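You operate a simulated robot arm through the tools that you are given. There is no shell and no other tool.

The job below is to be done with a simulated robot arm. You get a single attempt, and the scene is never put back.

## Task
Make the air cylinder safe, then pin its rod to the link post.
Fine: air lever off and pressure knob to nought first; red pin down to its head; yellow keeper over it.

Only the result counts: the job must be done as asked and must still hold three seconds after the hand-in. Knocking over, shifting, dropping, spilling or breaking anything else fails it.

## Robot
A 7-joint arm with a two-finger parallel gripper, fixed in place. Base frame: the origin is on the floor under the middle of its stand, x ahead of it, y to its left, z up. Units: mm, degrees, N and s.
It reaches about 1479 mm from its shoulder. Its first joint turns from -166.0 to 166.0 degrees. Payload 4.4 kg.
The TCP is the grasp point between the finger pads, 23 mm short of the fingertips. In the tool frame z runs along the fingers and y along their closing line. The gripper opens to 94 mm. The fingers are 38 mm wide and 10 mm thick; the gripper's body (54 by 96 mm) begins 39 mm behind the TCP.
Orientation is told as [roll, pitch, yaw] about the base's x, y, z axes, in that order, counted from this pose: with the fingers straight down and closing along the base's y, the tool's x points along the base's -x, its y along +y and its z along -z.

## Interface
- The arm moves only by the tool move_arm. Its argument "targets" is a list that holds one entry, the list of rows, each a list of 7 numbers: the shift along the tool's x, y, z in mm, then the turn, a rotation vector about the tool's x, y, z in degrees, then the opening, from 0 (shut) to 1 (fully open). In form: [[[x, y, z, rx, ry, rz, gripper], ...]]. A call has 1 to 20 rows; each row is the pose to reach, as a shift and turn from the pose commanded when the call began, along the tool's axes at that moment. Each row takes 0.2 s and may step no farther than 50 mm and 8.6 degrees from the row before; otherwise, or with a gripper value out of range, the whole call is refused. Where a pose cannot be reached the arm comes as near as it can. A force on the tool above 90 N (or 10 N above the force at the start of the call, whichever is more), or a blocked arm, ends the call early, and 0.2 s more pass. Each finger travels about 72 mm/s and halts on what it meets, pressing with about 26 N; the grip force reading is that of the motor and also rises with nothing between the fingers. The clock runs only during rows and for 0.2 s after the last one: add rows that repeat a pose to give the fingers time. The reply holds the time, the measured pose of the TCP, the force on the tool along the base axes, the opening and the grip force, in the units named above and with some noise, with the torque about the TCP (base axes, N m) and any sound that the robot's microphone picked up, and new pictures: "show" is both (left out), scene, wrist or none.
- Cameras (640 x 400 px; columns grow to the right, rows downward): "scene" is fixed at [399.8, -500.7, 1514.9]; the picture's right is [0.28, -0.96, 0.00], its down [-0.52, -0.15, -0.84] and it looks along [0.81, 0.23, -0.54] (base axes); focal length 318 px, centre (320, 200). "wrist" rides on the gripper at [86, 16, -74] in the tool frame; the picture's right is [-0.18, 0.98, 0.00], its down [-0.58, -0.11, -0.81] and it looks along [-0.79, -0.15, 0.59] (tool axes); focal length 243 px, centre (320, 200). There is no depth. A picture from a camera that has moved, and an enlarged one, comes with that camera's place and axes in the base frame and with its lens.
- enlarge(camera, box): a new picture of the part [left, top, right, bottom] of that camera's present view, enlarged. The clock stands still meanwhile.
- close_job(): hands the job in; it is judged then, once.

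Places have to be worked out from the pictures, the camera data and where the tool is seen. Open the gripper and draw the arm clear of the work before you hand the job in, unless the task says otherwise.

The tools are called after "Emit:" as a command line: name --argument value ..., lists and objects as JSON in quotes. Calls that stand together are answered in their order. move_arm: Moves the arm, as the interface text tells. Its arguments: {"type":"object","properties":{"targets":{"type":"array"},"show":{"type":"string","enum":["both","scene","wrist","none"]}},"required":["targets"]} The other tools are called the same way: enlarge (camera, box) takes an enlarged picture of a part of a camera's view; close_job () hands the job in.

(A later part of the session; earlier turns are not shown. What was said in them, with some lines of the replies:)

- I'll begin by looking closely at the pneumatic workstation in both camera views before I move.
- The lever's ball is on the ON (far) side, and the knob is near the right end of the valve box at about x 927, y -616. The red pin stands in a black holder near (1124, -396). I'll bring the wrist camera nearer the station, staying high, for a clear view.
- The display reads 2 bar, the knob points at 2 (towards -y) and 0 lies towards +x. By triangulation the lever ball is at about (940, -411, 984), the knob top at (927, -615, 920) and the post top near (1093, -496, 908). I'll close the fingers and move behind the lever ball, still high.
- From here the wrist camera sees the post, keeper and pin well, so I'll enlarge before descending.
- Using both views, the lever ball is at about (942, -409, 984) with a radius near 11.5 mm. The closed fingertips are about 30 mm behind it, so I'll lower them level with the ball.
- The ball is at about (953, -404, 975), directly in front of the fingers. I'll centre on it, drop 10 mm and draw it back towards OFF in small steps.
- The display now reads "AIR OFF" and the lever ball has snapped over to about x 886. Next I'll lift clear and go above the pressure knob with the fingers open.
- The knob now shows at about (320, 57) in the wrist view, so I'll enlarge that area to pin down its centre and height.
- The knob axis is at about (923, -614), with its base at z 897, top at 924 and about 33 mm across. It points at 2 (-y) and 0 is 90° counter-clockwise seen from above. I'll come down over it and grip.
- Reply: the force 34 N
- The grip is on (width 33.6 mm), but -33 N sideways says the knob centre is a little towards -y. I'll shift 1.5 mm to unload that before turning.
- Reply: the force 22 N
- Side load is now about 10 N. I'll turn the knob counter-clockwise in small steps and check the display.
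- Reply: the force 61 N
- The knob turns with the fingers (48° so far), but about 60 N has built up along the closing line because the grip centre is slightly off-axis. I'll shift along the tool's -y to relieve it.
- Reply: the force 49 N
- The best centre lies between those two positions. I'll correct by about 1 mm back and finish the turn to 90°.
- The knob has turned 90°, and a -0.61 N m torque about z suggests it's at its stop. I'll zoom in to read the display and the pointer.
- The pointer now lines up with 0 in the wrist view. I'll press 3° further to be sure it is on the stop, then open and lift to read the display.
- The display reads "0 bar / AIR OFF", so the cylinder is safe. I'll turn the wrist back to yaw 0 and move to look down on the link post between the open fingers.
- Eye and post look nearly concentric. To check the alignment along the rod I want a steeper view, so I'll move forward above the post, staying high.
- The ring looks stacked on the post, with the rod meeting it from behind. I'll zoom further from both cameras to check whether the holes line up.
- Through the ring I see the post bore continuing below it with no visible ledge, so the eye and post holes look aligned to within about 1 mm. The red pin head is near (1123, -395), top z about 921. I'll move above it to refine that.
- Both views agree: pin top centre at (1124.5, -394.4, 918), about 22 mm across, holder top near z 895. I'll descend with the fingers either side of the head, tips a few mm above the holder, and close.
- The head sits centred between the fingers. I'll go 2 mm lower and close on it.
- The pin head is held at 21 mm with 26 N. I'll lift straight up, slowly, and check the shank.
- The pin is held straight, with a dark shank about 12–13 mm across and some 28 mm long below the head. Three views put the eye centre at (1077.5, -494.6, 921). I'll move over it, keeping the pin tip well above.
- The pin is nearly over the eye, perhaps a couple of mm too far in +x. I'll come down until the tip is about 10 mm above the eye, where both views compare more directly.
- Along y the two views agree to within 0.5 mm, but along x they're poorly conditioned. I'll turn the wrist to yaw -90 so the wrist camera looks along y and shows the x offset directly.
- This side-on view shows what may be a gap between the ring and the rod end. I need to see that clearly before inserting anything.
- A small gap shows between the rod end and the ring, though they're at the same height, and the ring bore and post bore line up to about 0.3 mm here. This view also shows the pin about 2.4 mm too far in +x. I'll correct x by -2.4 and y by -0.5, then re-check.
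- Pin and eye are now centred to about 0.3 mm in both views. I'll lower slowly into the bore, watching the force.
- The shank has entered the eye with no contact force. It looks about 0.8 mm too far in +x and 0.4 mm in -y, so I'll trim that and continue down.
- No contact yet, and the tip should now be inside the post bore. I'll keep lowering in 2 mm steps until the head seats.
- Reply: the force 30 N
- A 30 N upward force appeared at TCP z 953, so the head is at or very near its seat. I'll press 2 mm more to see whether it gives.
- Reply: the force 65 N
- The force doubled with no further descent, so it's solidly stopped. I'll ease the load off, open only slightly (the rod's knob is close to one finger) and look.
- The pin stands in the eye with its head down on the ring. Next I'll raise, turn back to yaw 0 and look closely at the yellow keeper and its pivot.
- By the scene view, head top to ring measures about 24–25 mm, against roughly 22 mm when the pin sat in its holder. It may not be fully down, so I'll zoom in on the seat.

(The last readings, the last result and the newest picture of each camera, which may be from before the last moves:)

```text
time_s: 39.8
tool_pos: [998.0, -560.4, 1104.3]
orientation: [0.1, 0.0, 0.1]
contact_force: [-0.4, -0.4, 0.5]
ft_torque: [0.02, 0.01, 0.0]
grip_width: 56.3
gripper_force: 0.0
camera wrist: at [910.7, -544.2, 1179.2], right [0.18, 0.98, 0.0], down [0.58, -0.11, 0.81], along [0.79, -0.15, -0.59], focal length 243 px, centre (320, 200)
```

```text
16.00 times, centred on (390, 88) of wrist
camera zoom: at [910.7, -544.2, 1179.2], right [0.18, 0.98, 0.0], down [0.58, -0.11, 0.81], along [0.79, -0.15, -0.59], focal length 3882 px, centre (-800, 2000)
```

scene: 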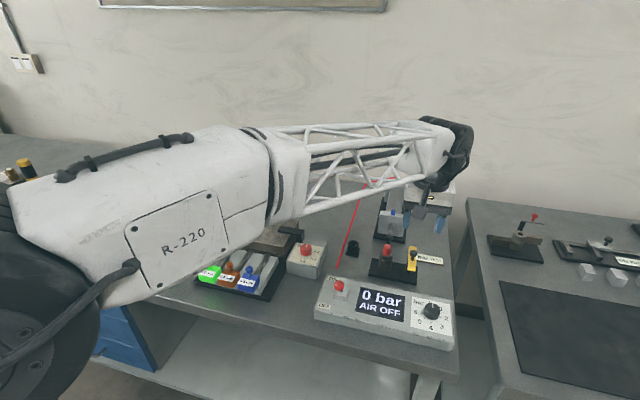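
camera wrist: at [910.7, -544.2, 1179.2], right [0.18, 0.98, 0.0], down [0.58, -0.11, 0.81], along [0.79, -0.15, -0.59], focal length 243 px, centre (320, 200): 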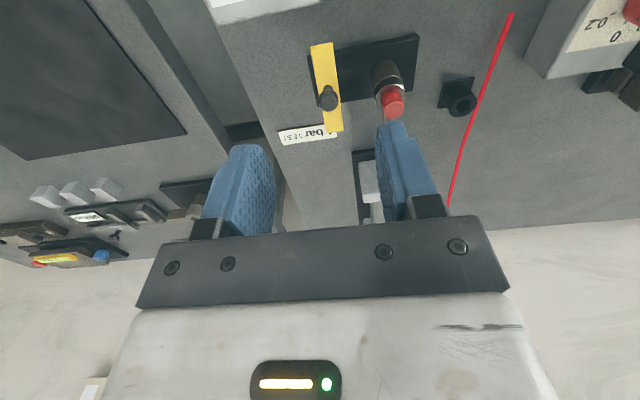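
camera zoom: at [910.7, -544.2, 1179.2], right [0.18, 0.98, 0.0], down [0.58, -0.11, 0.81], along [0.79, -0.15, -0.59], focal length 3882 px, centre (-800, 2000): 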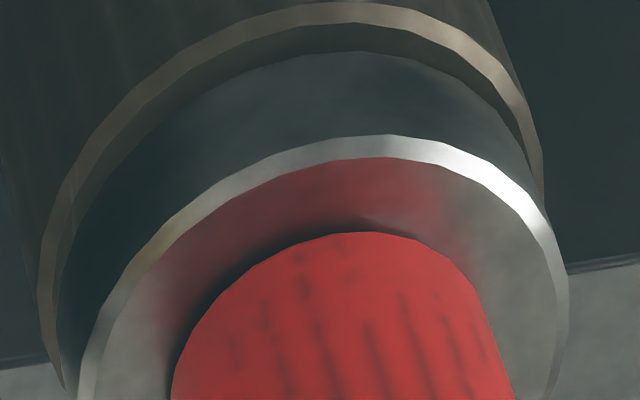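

Triangulating head top (z about 946.7) and ring top (about 925.3) from the same pair of views gives 21.4 mm. That matches the head height, so the pin is seated. The keeper pivot is near (1074, -560), its knob at (1035.5, -559, top 978) and the plate top at about 952. I'll descend around the keeper knob.

Emit:
move_arm --targets '[[[-19, 0.5, 20, 0, 0, 0, 0.5], [-37.5, 1, 60, 0, 0, 0, 0.5], [-37.5, 1, 95, 0, 0, 0, 0.5], [-37.5, 1, 115, 0, 0, 0, 0.5], [-37.5, 1, 122, 0, 0, 0, 0.5], [-37.5, 1, 122, 0, 0, 0, 0.5]]]'

Emit:
enlarge --camera "wrist" --box '[230, 80, 410, 220]'

Emit:
enlarge --camera "scene" --box '[385, 225, 435, 285]'

```text
time_s: 41.2
tool_pos: [1035.6, -559.7, 981.2]
orientation: [0.0, 0.0, 0.0]
contact_force: [0.3, 0.4, -0.1]
ft_torque: [0.0, 0.01, 0.01]
grip_width: 47.1
gripper_force: 0.1
camera wrist: at [948.7, -542.7, 1057.6], right [0.18, 0.98, 0.0], down [0.58, -0.11, 0.81], along [0.79, -0.15, -0.59], focal length 243 px, centre (320, 200)
```

scene: 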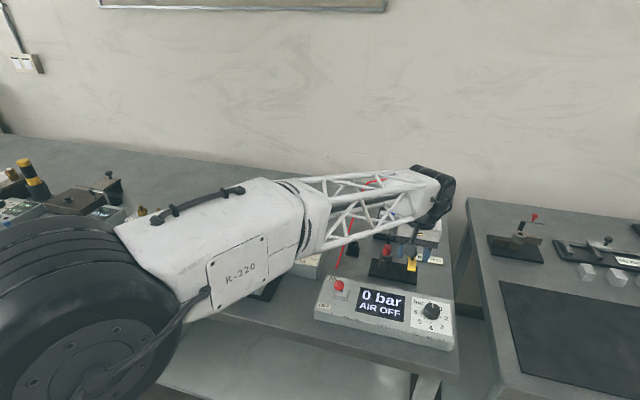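
wrist: 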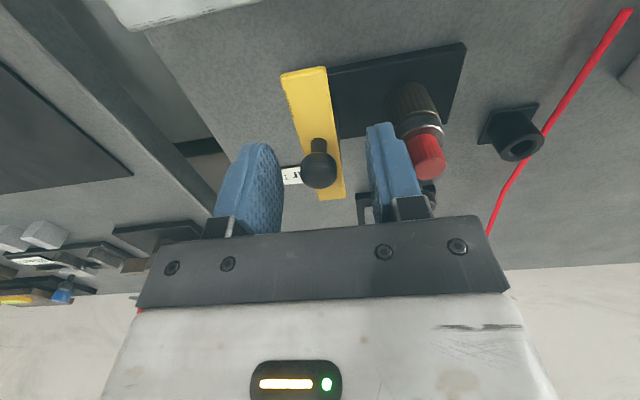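

```text
2.86 times, centred on (320, 150) of wrist
camera zoom: at [948.7, -542.7, 1057.6], right [0.18, 0.98, 0.0], down [0.58, -0.11, 0.81], along [0.79, -0.15, -0.59], focal length 693 px, centre (320, 343)
```

zoom: 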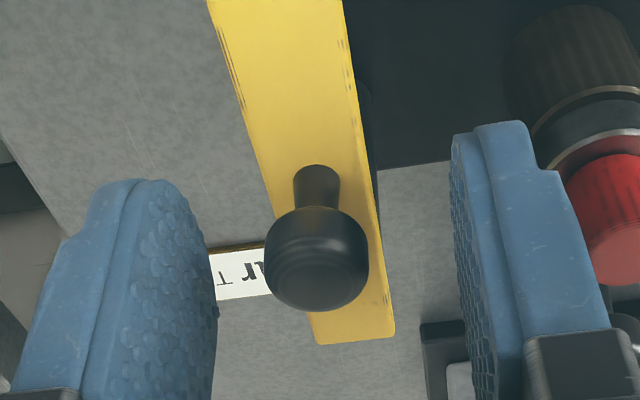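

```text
6.67 times, centred on (410, 255) of scene
camera zoom: at [399.8, -500.7, 1514.9], right [0.28, -0.96, 0.0], down [-0.52, -0.15, -0.84], along [0.81, 0.23, -0.54], focal length 2120 px, centre (-280, -167)
```

zoom: 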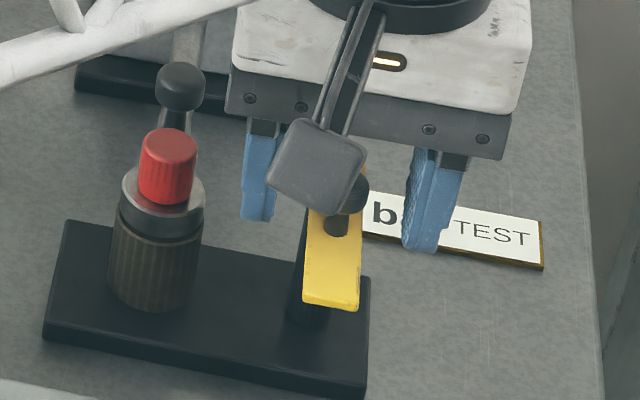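

The knob (about 17–18 mm across) sits between the fingers. I'll shift 1.5 mm towards it and close.

Emit:
move_arm --targets '[[[1.5, 0, 1, 0, 0, 0, 0.4], [1.5, 0, 1, 0, 0, 0, 0.2], [1.5, 0, 1, 0, 0, 0, 0.05], [1.5, 0, 1, 0, 0, 0, 0.05], [1.5, 0, 1, 0, 0, 0, 0.05]]]' --show "wrist"

```text
time_s: 42.4
tool_pos: [1034.0, -559.7, 981.5]
orientation: [0.1, -0.1, 0.0]
contact_force: [-1.9, -0.1, -1.0]
ft_torque: [0.02, 0.0, -0.01]
grip_width: 17.2
gripper_force: 45.0
camera wrist: at [947.6, -542.7, 1056.4], right [0.18, 0.98, 0.0], down [0.58, -0.11, 0.81], along [0.79, -0.15, -0.59], focal length 243 px, centre (320, 200)
```

wrist: 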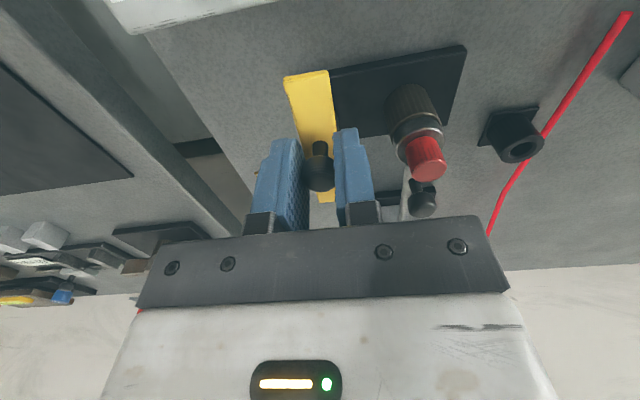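

The knob is gripped. I'll swing it clockwise about the pivot on a 40 mm radius, turning the wrist along with it. First I'll go 32° and check the forces.

Emit:
move_arm --targets '[[[-0.39, 5.57, 0, 0, 0, 8, 0.05], [-1.55, 11.03, 0, 0, 0, 16, 0.05], [-3.46, 16.27, 0, 0, 0, 24, 0.05], [-6.08, 21.2, 0, 0, 0, 32, 0.05], [-6.08, 21.2, 0, 0, 0, 32, 0.05]]]'

Emit:
enlarge --camera "scene" --box '[370, 225, 430, 285]'

```text
time_s: 43.6
tool_pos: [1040.3, -538.5, 981.0]
orientation: [0.0, -0.1, -32.2]
contact_force: [-18.1, 11.6, 7.4]
ft_torque: [0.14, 0.17, -0.01]
grip_width: 17.0
gripper_force: 45.6
camera wrist: at [975.5, -478.5, 1056.3], right [0.68, 0.74, 0.0], down [0.43, -0.4, 0.81], along [0.59, -0.55, -0.59], focal length 243 px, centre (320, 200)
```

scene: 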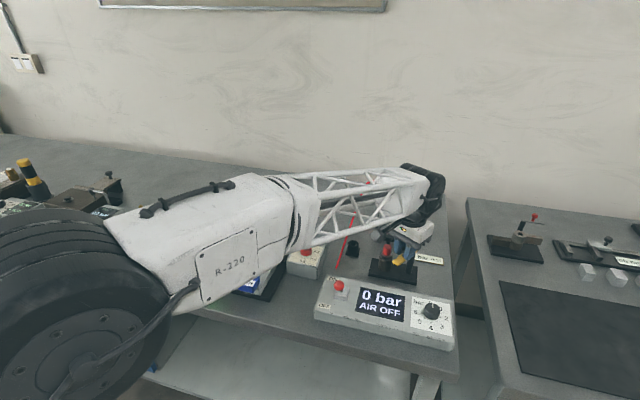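
wrist: 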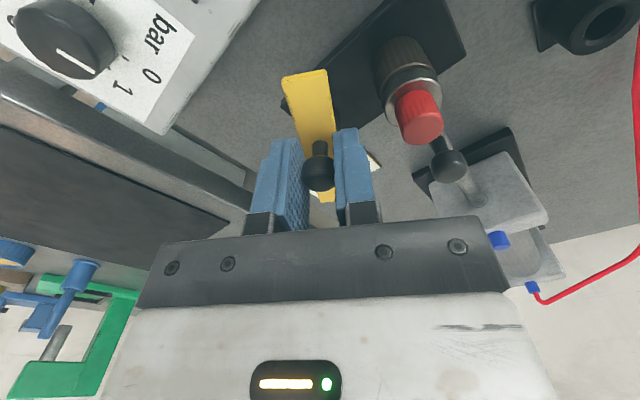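

```text
6.67 times, centred on (400, 255) of scene
camera zoom: at [399.8, -500.7, 1514.9], right [0.28, -0.96, 0.0], down [-0.52, -0.15, -0.84], along [0.81, 0.23, -0.54], focal length 2120 px, centre (-213, -167)
```

zoom: 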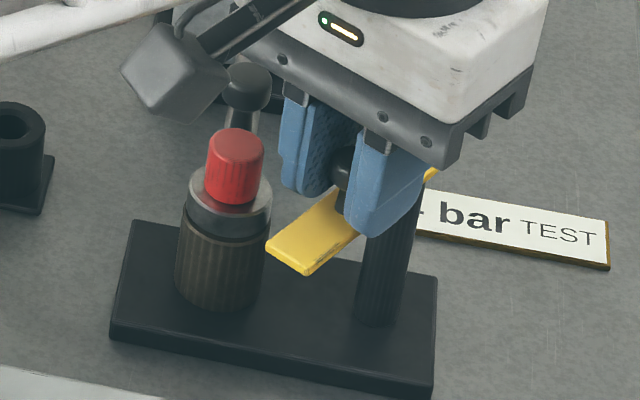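

The keeper is turning with the gripper, with about 21 N radially outward, so my arc is roughly 1 mm too tight. I'll correct the centre and carry on to 64°, before the plate reaches the pin head.

Emit:
move_arm --targets '[[[0.64, -0.19, 0, 0, 0, 0, 0.05], [0.41, 5.39, 0, 0, 0, 8, 0.05], [-0.58, 10.89, 0, 0, 0, 16, 0.05], [-2.33, 16.19, 0, 0, 0, 24, 0.05], [-4.81, 21.19, 0, 0, 0, 32, 0.05], [-4.81, 21.19, 0, 0, 0, 32, 0.05]]]'

Emit:
enlarge --camera "scene" --box '[370, 225, 430, 285]'

Emit:
enlarge --camera "wrist" --box '[240, 30, 440, 210]'

```text
time_s: 45.0
tool_pos: [1056.0, -524.5, 979.9]
orientation: [0.0, 0.0, -64.1]
contact_force: [1.8, -2.4, 19.9]
ft_torque: [0.08, 0.06, -0.03]
grip_width: 16.7
gripper_force: 45.0
camera wrist: at [1031.6, -438.9, 1056.2], right [0.96, 0.26, 0.0], down [0.16, -0.57, 0.81], along [0.21, -0.78, -0.59], focal length 243 px, centre (320, 200)
```

scene: 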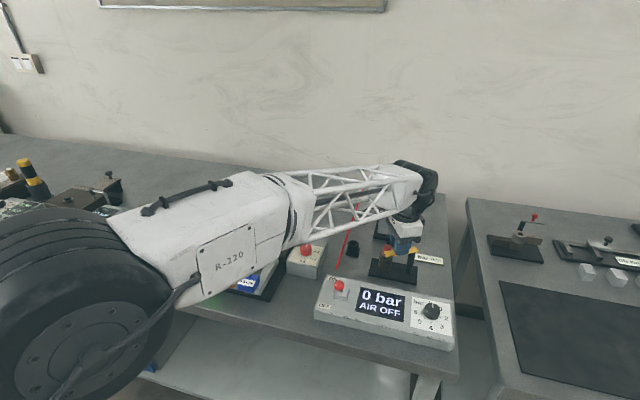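
wrist: 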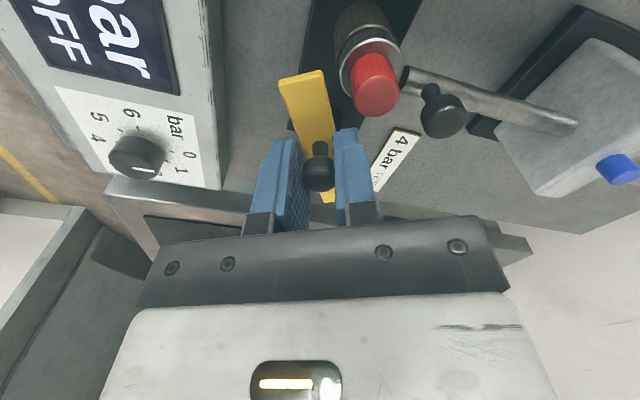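

```text
6.67 times, centred on (400, 255) of scene
camera zoom: at [399.8, -500.7, 1514.9], right [0.28, -0.96, 0.0], down [-0.52, -0.15, -0.84], along [0.81, 0.23, -0.54], focal length 2120 px, centre (-213, -167)
```

zoom: 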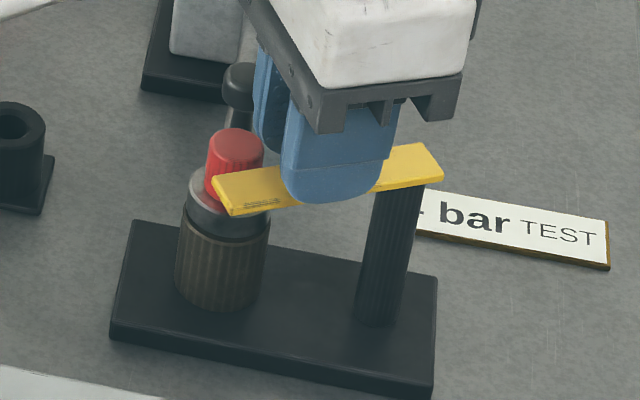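

```text
2.22 times, centred on (340, 120) of wrist
camera zoom: at [1031.6, -438.9, 1056.2], right [0.96, 0.26, 0.0], down [0.16, -0.57, 0.81], along [0.21, -0.78, -0.59], focal length 539 px, centre (276, 378)
```

zoom: 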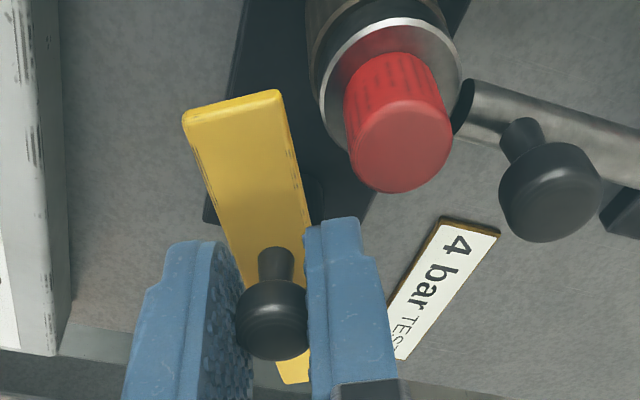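

The plate now points close to the pin and rides slightly above the head, with side forces near zero. About 20 N of vertical load means I'm pressing down a little, so I'll raise 1 mm and creep to 76°, watching for contact.

Emit:
move_arm --targets '[[[0, 0, -1, 0, 0, 0, 0.05], [0, 2.8, -1, 0, 0, 4, 0.05], [-0.22, 5.58, -1, 0, 0, 8, 0.05], [-0.62, 8.34, -1, 0, 0, 12, 0.05]]]'

Emit:
enlarge --camera "scene" --box '[370, 225, 420, 275]'

Emit:
enlarge --camera "wrist" --box '[240, 30, 440, 210]'

```text
time_s: 46.0
tool_pos: [1064.5, -520.5, 981.0]
orientation: [0.1, 0.0, -76.2]
contact_force: [-2.1, -12.3, 14.8]
ft_torque: [-0.13, 0.0, -0.21]
grip_width: 17.0
gripper_force: 44.8
camera wrist: at [1058.2, -432.4, 1056.2], right [1.0, 0.06, 0.0], down [0.03, -0.59, 0.81], along [0.05, -0.81, -0.59], focal length 243 px, centre (320, 200)
```

scene: 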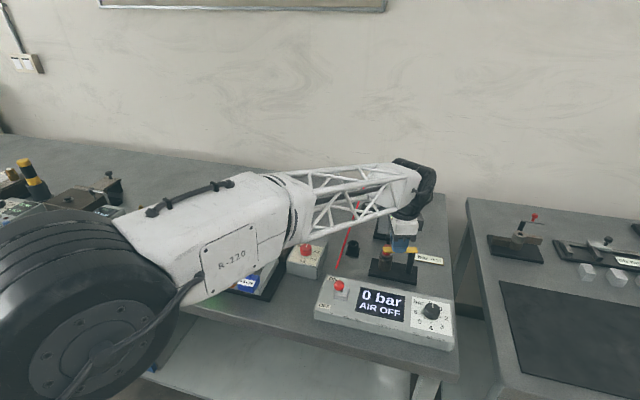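
wrist: 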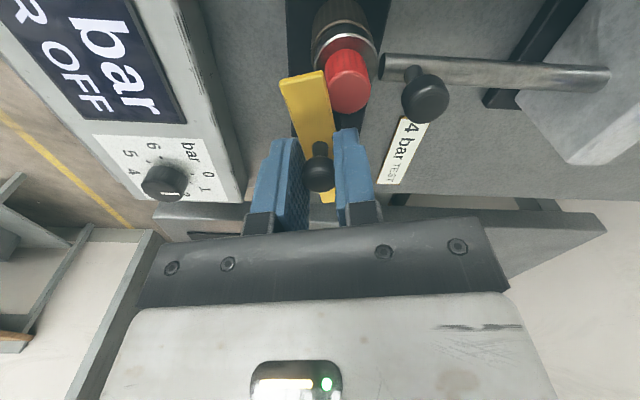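

```text
8.00 times, centred on (395, 250) of scene
camera zoom: at [399.8, -500.7, 1514.9], right [0.28, -0.96, 0.0], down [-0.52, -0.15, -0.84], along [0.81, 0.23, -0.54], focal length 2544 px, centre (-280, -200)
```

zoom: 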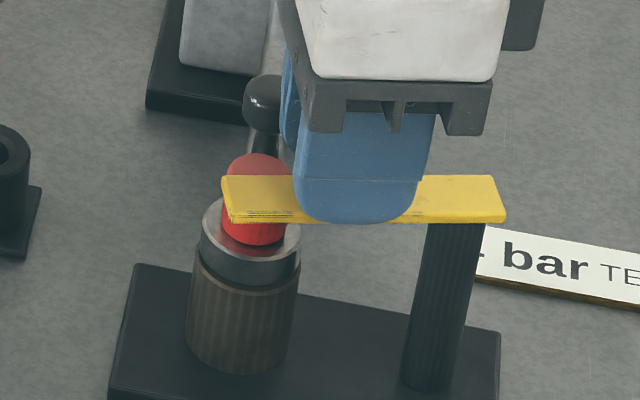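

```text
2.22 times, centred on (340, 120) of wrist
camera zoom: at [1058.2, -432.4, 1056.2], right [1.0, 0.06, 0.0], down [0.03, -0.59, 0.81], along [0.05, -0.81, -0.59], focal length 539 px, centre (276, 378)
```

zoom: 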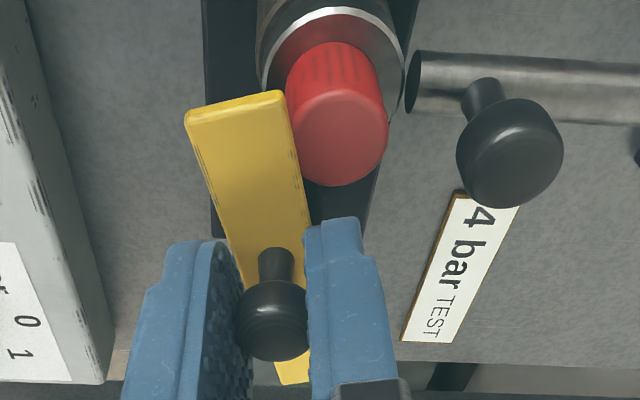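

At 76° the plate edge is just reaching the head, with only small resistance. I'll continue in 4° steps to 84° and check it passes over the head.

Emit:
move_arm --targets '[[[0, 0, -0.7, 0, 0, 0, 0.05], [0, 1.4, -0.7, 0, 0, 2, 0.05], [0, 2.79, -0.7, 0, 0, 4, 0.05], [-0.1, 4.2, -0.7, 0, 0, 6, 0.05], [-0.22, 5.58, -0.7, 0, 0, 8, 0.05]]]'

Emit:
enlarge --camera "wrist" --box '[240, 30, 440, 210]'

Emit:
enlarge --camera "scene" --box '[370, 225, 420, 275]'

```text
time_s: 47.2
tool_pos: [1069.6, -518.4, 980.2]
orientation: [-0.1, 0.0, -84.1]
contact_force: [-1.7, -19.7, -2.3]
ft_torque: [-0.18, 0.02, -0.16]
grip_width: 17.0
gripper_force: 45.1
camera wrist: at [1076.1, -431.3, 1056.2], right [1.0, -0.08, 0.0], down [-0.05, -0.59, 0.81], along [-0.07, -0.8, -0.59], focal length 243 px, centre (320, 200)
```

scene: 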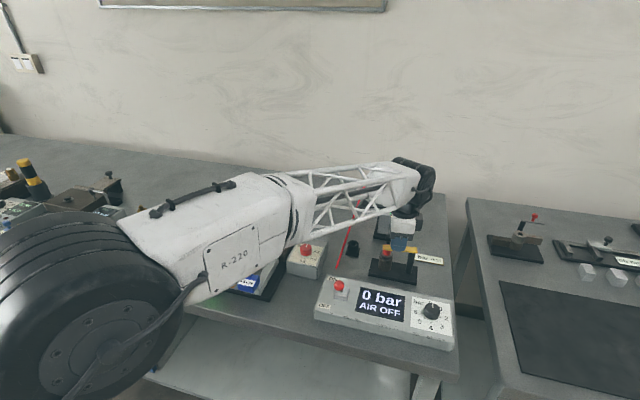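
wrist: 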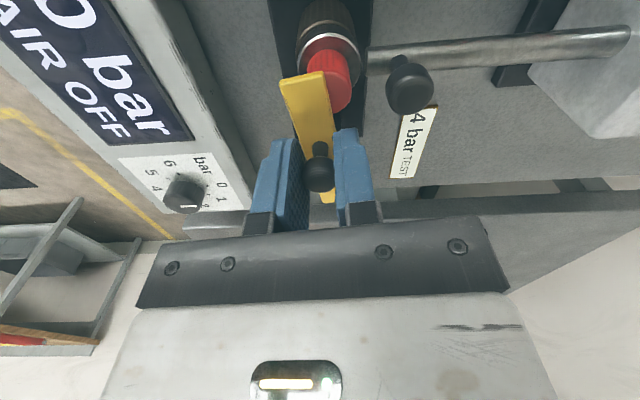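

```text
2.22 times, centred on (340, 120) of wrist
camera zoom: at [1076.1, -431.3, 1056.2], right [1.0, -0.08, 0.0], down [-0.05, -0.59, 0.81], along [-0.07, -0.8, -0.59], focal length 539 px, centre (276, 378)
```

zoom: 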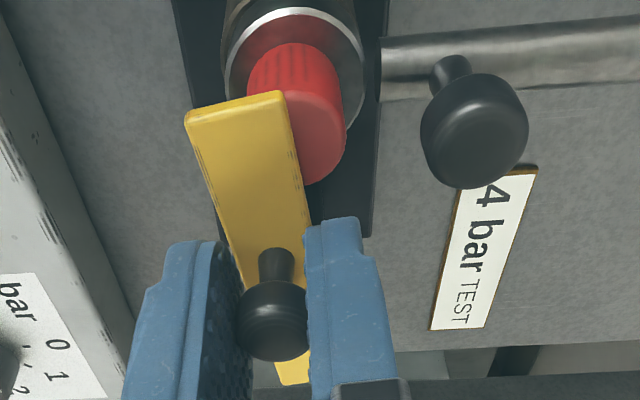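

```text
8.00 times, centred on (395, 250) of scene
camera zoom: at [399.8, -500.7, 1514.9], right [0.28, -0.96, 0.0], down [-0.52, -0.15, -0.84], along [0.81, 0.23, -0.54], focal length 2544 px, centre (-280, -200)
```

zoom: 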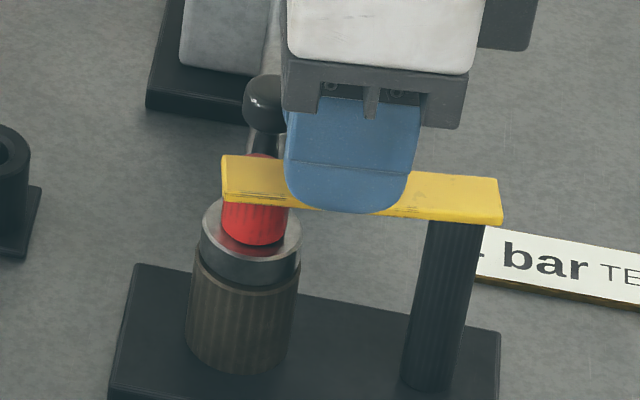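

The plate passes freely over the head. I'll take it to 90°, trimming 0.7 mm inward to relieve the -20 N radial load.

Emit:
move_arm --targets '[[[-0.4, 1.4, 0, 0, 0, 2, 0.05], [-0.7, 2.78, 0, 0, 0, 4, 0.05], [-0.8, 4.19, 0, 0, 0, 6, 0.05], [-0.8, 4.19, 0, 0, 0, 6, 0.05]]]'

Emit:
enlarge --camera "wrist" --box '[240, 30, 440, 210]'

Emit:
enlarge --camera "scene" --box '[370, 225, 420, 275]'

```text
time_s: 48.2
tool_pos: [1073.3, -518.4, 980.3]
orientation: [-0.1, 0.0, -90.1]
contact_force: [-4.2, -7.8, -9.8]
ft_torque: [0.15, 0.05, -0.19]
grip_width: 17.0
gripper_force: 45.3
camera wrist: at [1089.8, -432.1, 1056.2], right [0.98, -0.18, 0.0], down [-0.11, -0.58, 0.81], along [-0.15, -0.79, -0.59], focal length 243 px, centre (320, 200)
```

scene: 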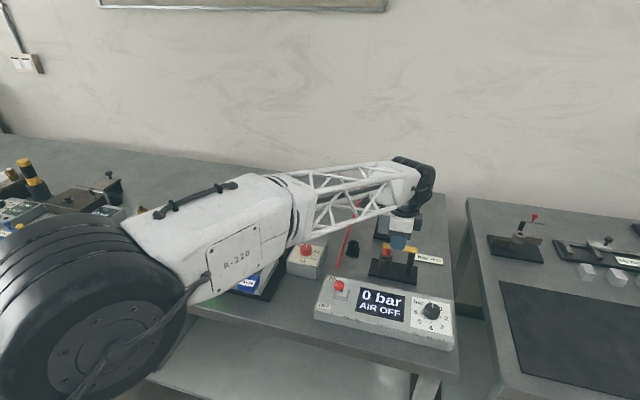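
wrist: 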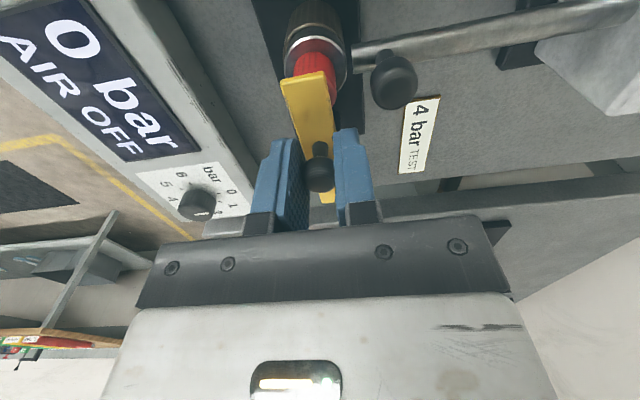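

```text
2.22 times, centred on (340, 120) of wrist
camera zoom: at [1089.8, -432.1, 1056.2], right [0.98, -0.18, 0.0], down [-0.11, -0.58, 0.81], along [-0.15, -0.79, -0.59], focal length 539 px, centre (276, 378)
```

zoom: 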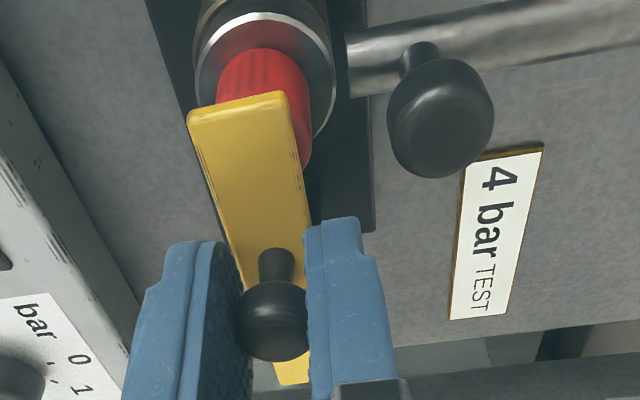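

```text
8.00 times, centred on (395, 250) of scene
camera zoom: at [399.8, -500.7, 1514.9], right [0.28, -0.96, 0.0], down [-0.52, -0.15, -0.84], along [0.81, 0.23, -0.54], focal length 2544 px, centre (-280, -200)
```

zoom: 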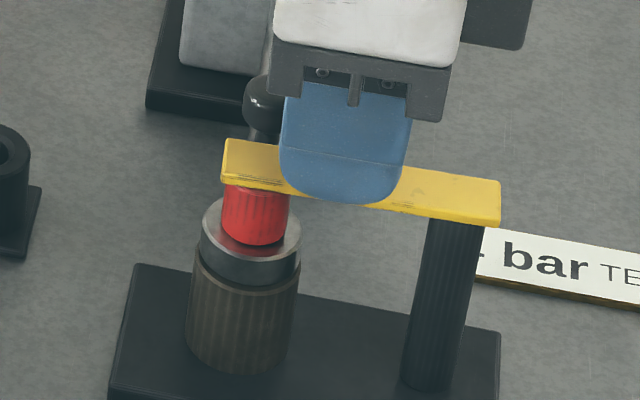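

The plate lies over the head, centred to about 1.5 mm (slightly on the -x side). I'll add 1.5°, then open and lift straight off.

Emit:
move_arm --targets '[[[0, 1.05, 0, 0, 0, 1.5, 0.05], [0, 1.05, 0, 0, 0, 1.5, 0.05], [0, 1.05, 0, 0, 0, 1.5, 0.3], [0, 1.05, 0, 0, 0, 1.5, 0.4], [0, 1.05, 0, 0, 0, 1.5, 0.4], [0, 1.05, -10, 0, 0, 1.5, 0.4], [0, 1.05, -35, 0, 0, 1.5, 0.4], [0, 1.05, -75, 0, 0, 1.5, 0.4], [0, 1.05, -110, 0, 0, 1.5, 0.4]]]'

Emit:
enlarge --camera "wrist" --box '[240, 0, 440, 150]'

Emit:
enlarge --camera "scene" --box '[370, 225, 420, 275]'

```text
time_s: 50.2
tool_pos: [1073.6, -520.1, 1091.3]
orientation: [-0.1, 0.1, -91.4]
contact_force: [0.6, 0.5, -0.9]
ft_torque: [0.01, 0.01, 0.01]
grip_width: 37.4
gripper_force: 0.0
camera wrist: at [1092.5, -432.7, 1166.9], right [0.98, -0.21, 0.0], down [-0.12, -0.58, 0.81], along [-0.17, -0.79, -0.59], focal length 243 px, centre (320, 200)
```

scene: 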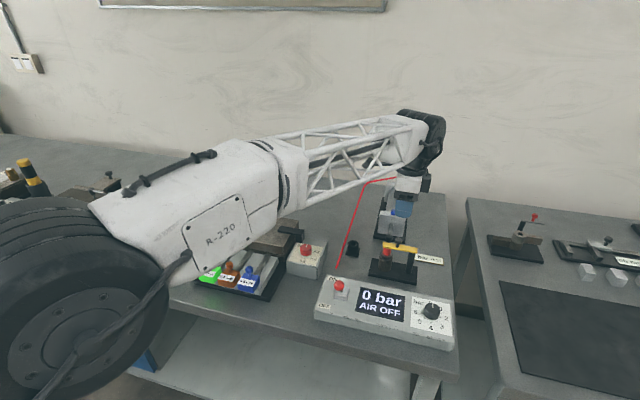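
wrist: 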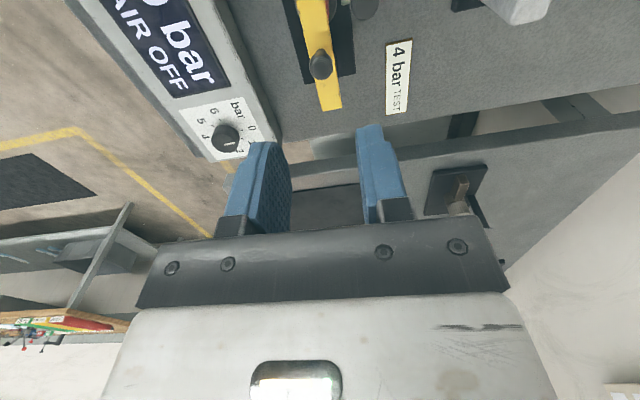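

```text
2.67 times, centred on (340, 75) of wrist
camera zoom: at [1092.5, -432.7, 1166.9], right [0.98, -0.21, 0.0], down [-0.12, -0.58, 0.81], along [-0.17, -0.79, -0.59], focal length 647 px, centre (267, 533)
```

zoom: 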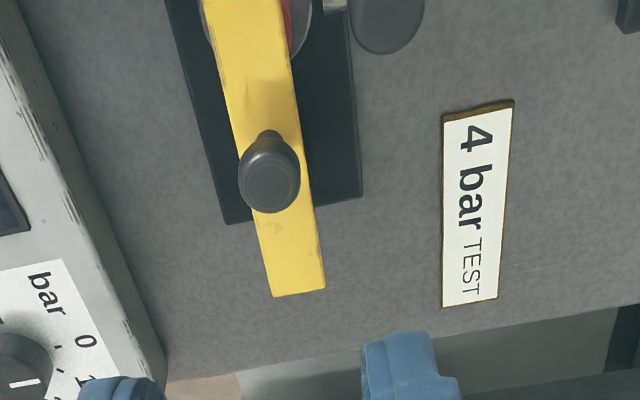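

```text
8.00 times, centred on (395, 250) of scene
camera zoom: at [399.8, -500.7, 1514.9], right [0.28, -0.96, 0.0], down [-0.52, -0.15, -0.84], along [0.81, 0.23, -0.54], focal length 2544 px, centre (-280, -200)
```

zoom: 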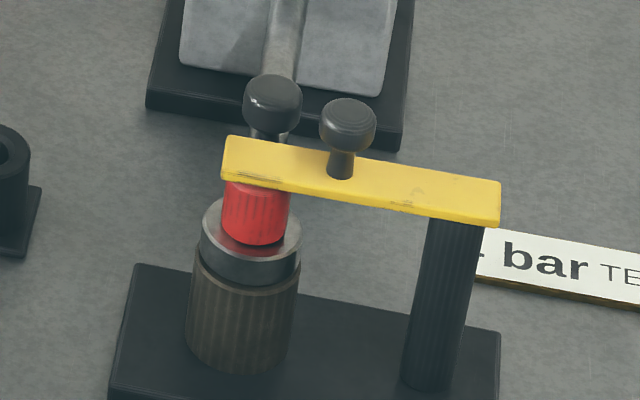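

The keeper is across the pin head, with a sliver of red visible on the +x side. I'll shift back to get the post fully in the wrist view and check centring.

Emit:
move_arm --targets '[[[30, 0, 0, 0, 0, 0, 0.4], [60, 0, 0, 0, 0, 0, 0.4], [60, 0, 0, 0, 0, 0, 0.4]]]'

Emit:
enlarge --camera "wrist" --box '[240, 0, 440, 150]'

Emit:
enlarge --camera "scene" --box '[375, 232, 405, 262]'

```text
time_s: 51.0
tool_pos: [1076.9, -459.4, 1092.4]
orientation: [0.1, 0.1, -91.5]
contact_force: [-0.6, -0.1, 0.4]
ft_torque: [0.02, -0.02, 0.0]
grip_width: 37.8
gripper_force: 0.1
camera wrist: at [1095.7, -373.0, 1167.1], right [0.98, -0.21, 0.0], down [-0.12, -0.58, 0.81], along [-0.17, -0.79, -0.59], focal length 243 px, centre (320, 200)
```

scene: 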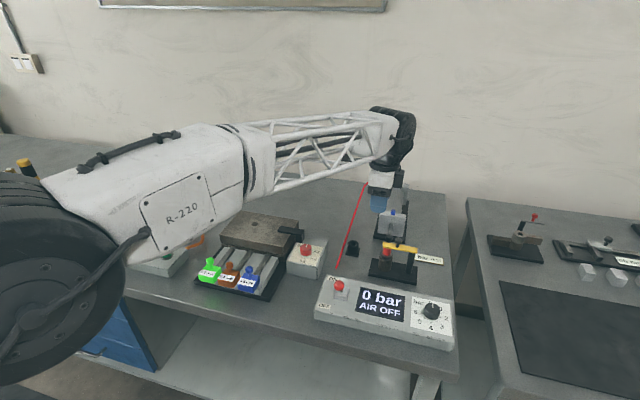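
wrist: 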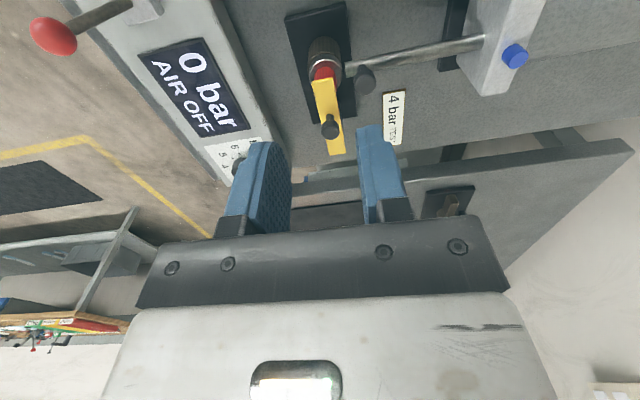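

```text
2.67 times, centred on (340, 75) of wrist
camera zoom: at [1095.7, -373.0, 1167.1], right [0.98, -0.21, 0.0], down [-0.12, -0.58, 0.81], along [-0.17, -0.79, -0.59], focal length 647 px, centre (267, 533)
```

zoom: 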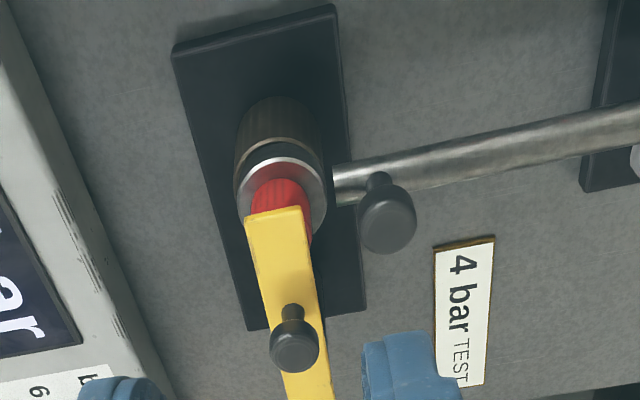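

```text
13.33 times, centred on (390, 247) of scene
camera zoom: at [399.8, -500.7, 1514.9], right [0.28, -0.96, 0.0], down [-0.52, -0.15, -0.84], along [0.81, 0.23, -0.54], focal length 4241 px, centre (-613, -427)
```

zoom: 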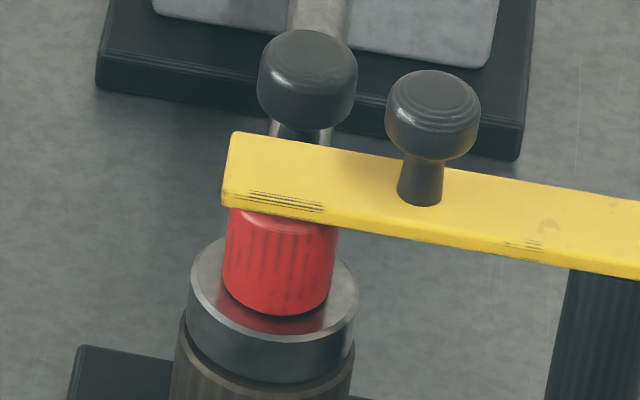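

Scene view puts the plate centred over the pin head within about 1 mm. Before finishing I'll look once more at the gap between the rod end and the eye ring, to be sure the rod is really joined to it.

Emit:
enlarge --camera "wrist" --box '[315, 40, 385, 100]'

Emit:
enlarge --camera "scene" --box '[370, 180, 420, 245]'

```text
6.67 times, centred on (350, 70) of wrist
camera zoom: at [1095.7, -373.0, 1167.1], right [0.98, -0.21, 0.0], down [-0.12, -0.58, 0.81], along [-0.17, -0.79, -0.59], focal length 1618 px, centre (120, 1067)
```

zoom: 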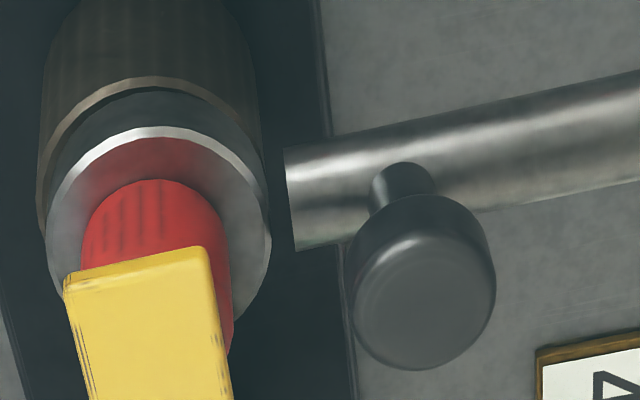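

```text
6.15 times, centred on (395, 212) of scene
camera zoom: at [399.8, -500.7, 1514.9], right [0.28, -0.96, 0.0], down [-0.52, -0.15, -0.84], along [0.81, 0.23, -0.54], focal length 1957 px, centre (-142, 123)
```

zoom: 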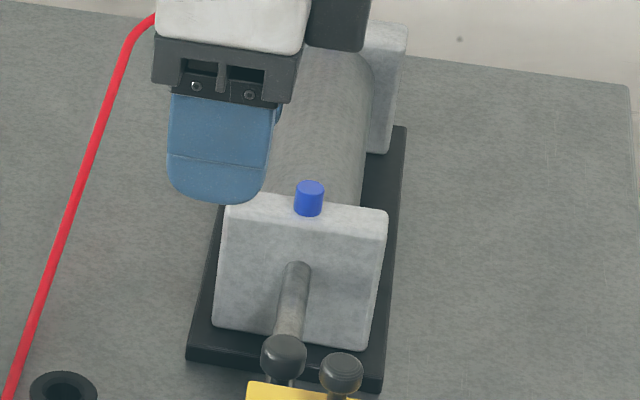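

The ring-to-rod-end distance (about 19.6 mm) is the same as before the pin went in, so the small gap is simply how the eye is built onto the rod end. The keeper is over the pin and the display reads 0 bar / AIR OFF. I'll open fully and draw the arm up and clear.

Emit:
move_arm --targets '[[[0, 0, -40, 0, 0, 0, 0.4], [0, 0, -80, 0, 0, 0, 0.6], [0, 0, -110, 0, 0, 0, 0.8], [35, -25, -115, 0, 0, -8, 1], [70, -50, -120, 0, 0, -16, 1], [105, -75, -125, 0, 0, -24, 1], [140, -100, -130, 0, 0, -32, 1], [175, -125, -135, 0, 0, -40, 1], [210, -150, -140, 0, 0, -48, 1], [245, -175, -145, 0, 0, -56, 1], [280, -200, -150, 0, 0, -64, 1], [290, -215, -150, 0, 0, -72, 1], [300, -225, -150, 0, 0, -80, 1], [300, -225, -150, 0, 0, -88, 1], [300, -225, -150, 0, 0, -91.5, 1]]]'

Emit:
enlarge --camera "scene" --box '[310, 170, 470, 360]'

Emit:
enlarge --camera "scene" --box '[365, 220, 425, 290]'

Emit:
enlarge --camera "scene" --box '[310, 265, 460, 355]'

```text
time_s: 54.2
tool_pos: [858.3, -154.7, 1240.5]
orientation: [0.0, 0.0, 0.1]
contact_force: [-0.3, 0.2, 0.3]
ft_torque: [-0.01, 0.01, -0.02]
grip_width: 93.8
gripper_force: 0.0
camera wrist: at [771.9, -137.5, 1316.6], right [0.18, 0.98, 0.0], down [0.58, -0.11, 0.81], along [0.79, -0.15, -0.59], focal length 243 px, centre (320, 200)
```

scene: 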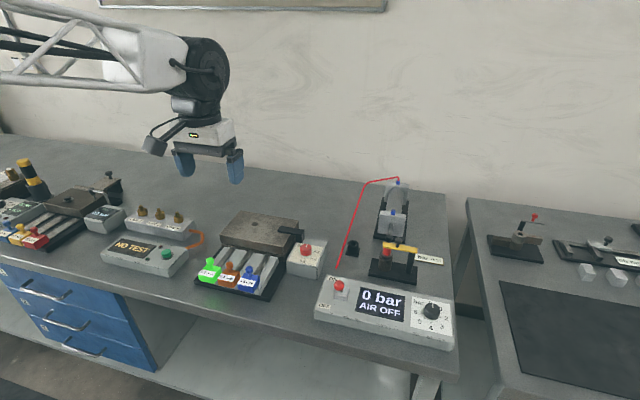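
wrist: 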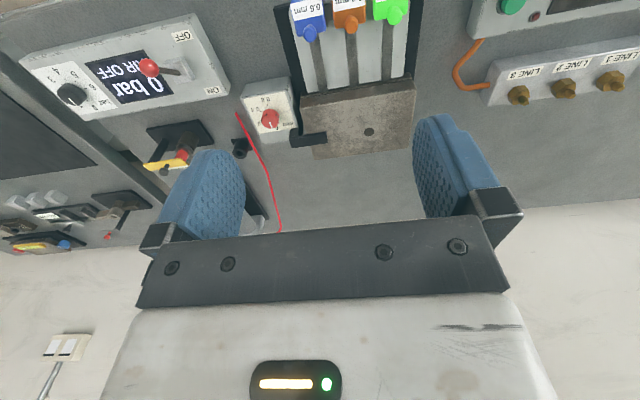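

```text
2.11 times, centred on (390, 265) of scene
camera zoom: at [399.8, -500.7, 1514.9], right [0.28, -0.96, 0.0], down [-0.52, -0.15, -0.84], along [0.81, 0.23, -0.54], focal length 670 px, centre (173, 63)
```

zoom: 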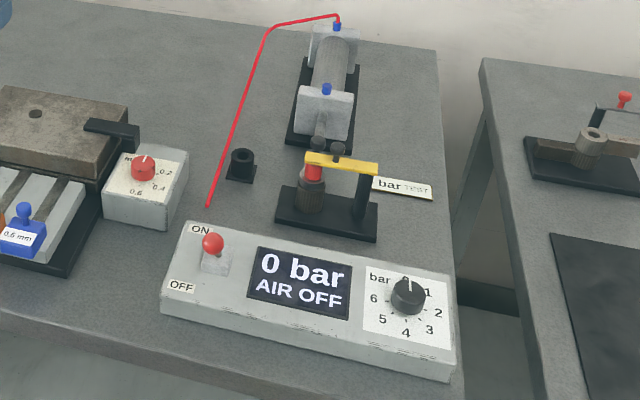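

```text
5.71 times, centred on (395, 255) of scene
camera zoom: at [399.8, -500.7, 1514.9], right [0.28, -0.96, 0.0], down [-0.52, -0.15, -0.84], along [0.81, 0.23, -0.54], focal length 1818 px, centre (-109, -114)
```

zoom: 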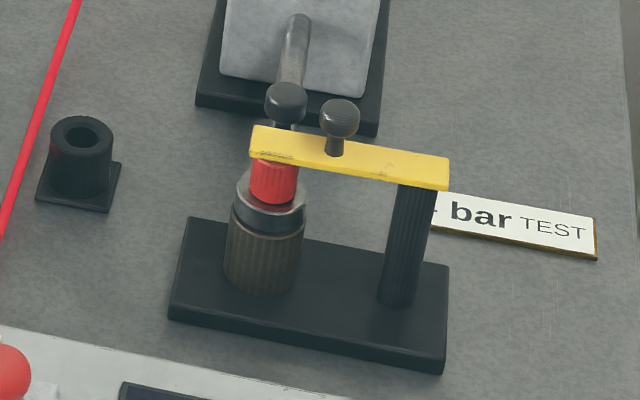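

```text
4.27 times, centred on (385, 310) of scene
camera zoom: at [399.8, -500.7, 1514.9], right [0.28, -0.96, 0.0], down [-0.52, -0.15, -0.84], along [0.81, 0.23, -0.54], focal length 1357 px, centre (43, -269)
```

zoom: 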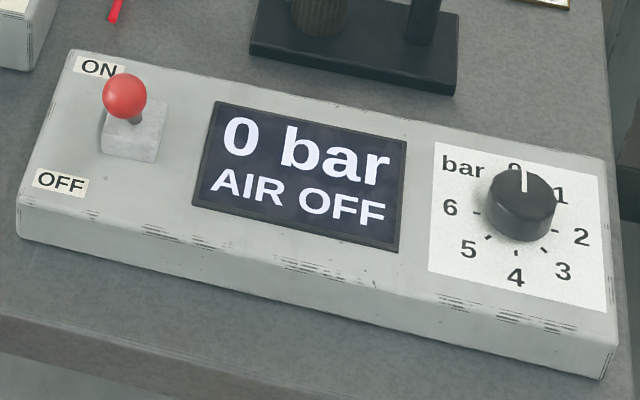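

With the arm clear, the scene shows the display at "0 bar / AIR OFF" and the knob at 0. The pin head is down on the eye ring, the keeper lies across it, and nothing else has moved. I never push-tested the small gap at the rod end. That the ring is the rod's eye is my inference: it sits at rod height, with the same spacing before and after pinning. I'll hand in now.

Emit:
close_job

```text
The job is handed in.
```

I made the air cylinder safe, then put the pin and keeper in place, and handed the job in. One thing is inferred rather than tested: that the ring on the link post is the rod's eye.

- **Air lever:** it is pulled over to OFF, and the display changed to "AIR OFF".
- **Pressure knob:** it is turned from 2 to 0 until it stopped, and the display reads "0 bar". I did both of these before touching the pin.
- **Red pin:** it went through the ring and into the link post. It stopped solidly when I pressed down with about 64 N. From the pictures, the head stands about 21 mm above the ring, which is its own height, so it is down to its head.
- **Yellow keeper:** it is swung about 91° over the pin head. It passed over the head freely and looks centred on it to within about 2 mm.
- **Arm:** the gripper is open and the arm is drawn clear. I saw nothing else knocked or moved.

**Rod and ring:** there is a gap of about 2–3 mm between the bare end of the rod and the ring. I took the ring to be the rod's eye because it sits at the same height as the rod and its hole lines up with the post. The spacing was also the same before and after pinning. I did not push the rod to check that it is held. If the ring actually belongs to the post, the pin would not be holding the rod.
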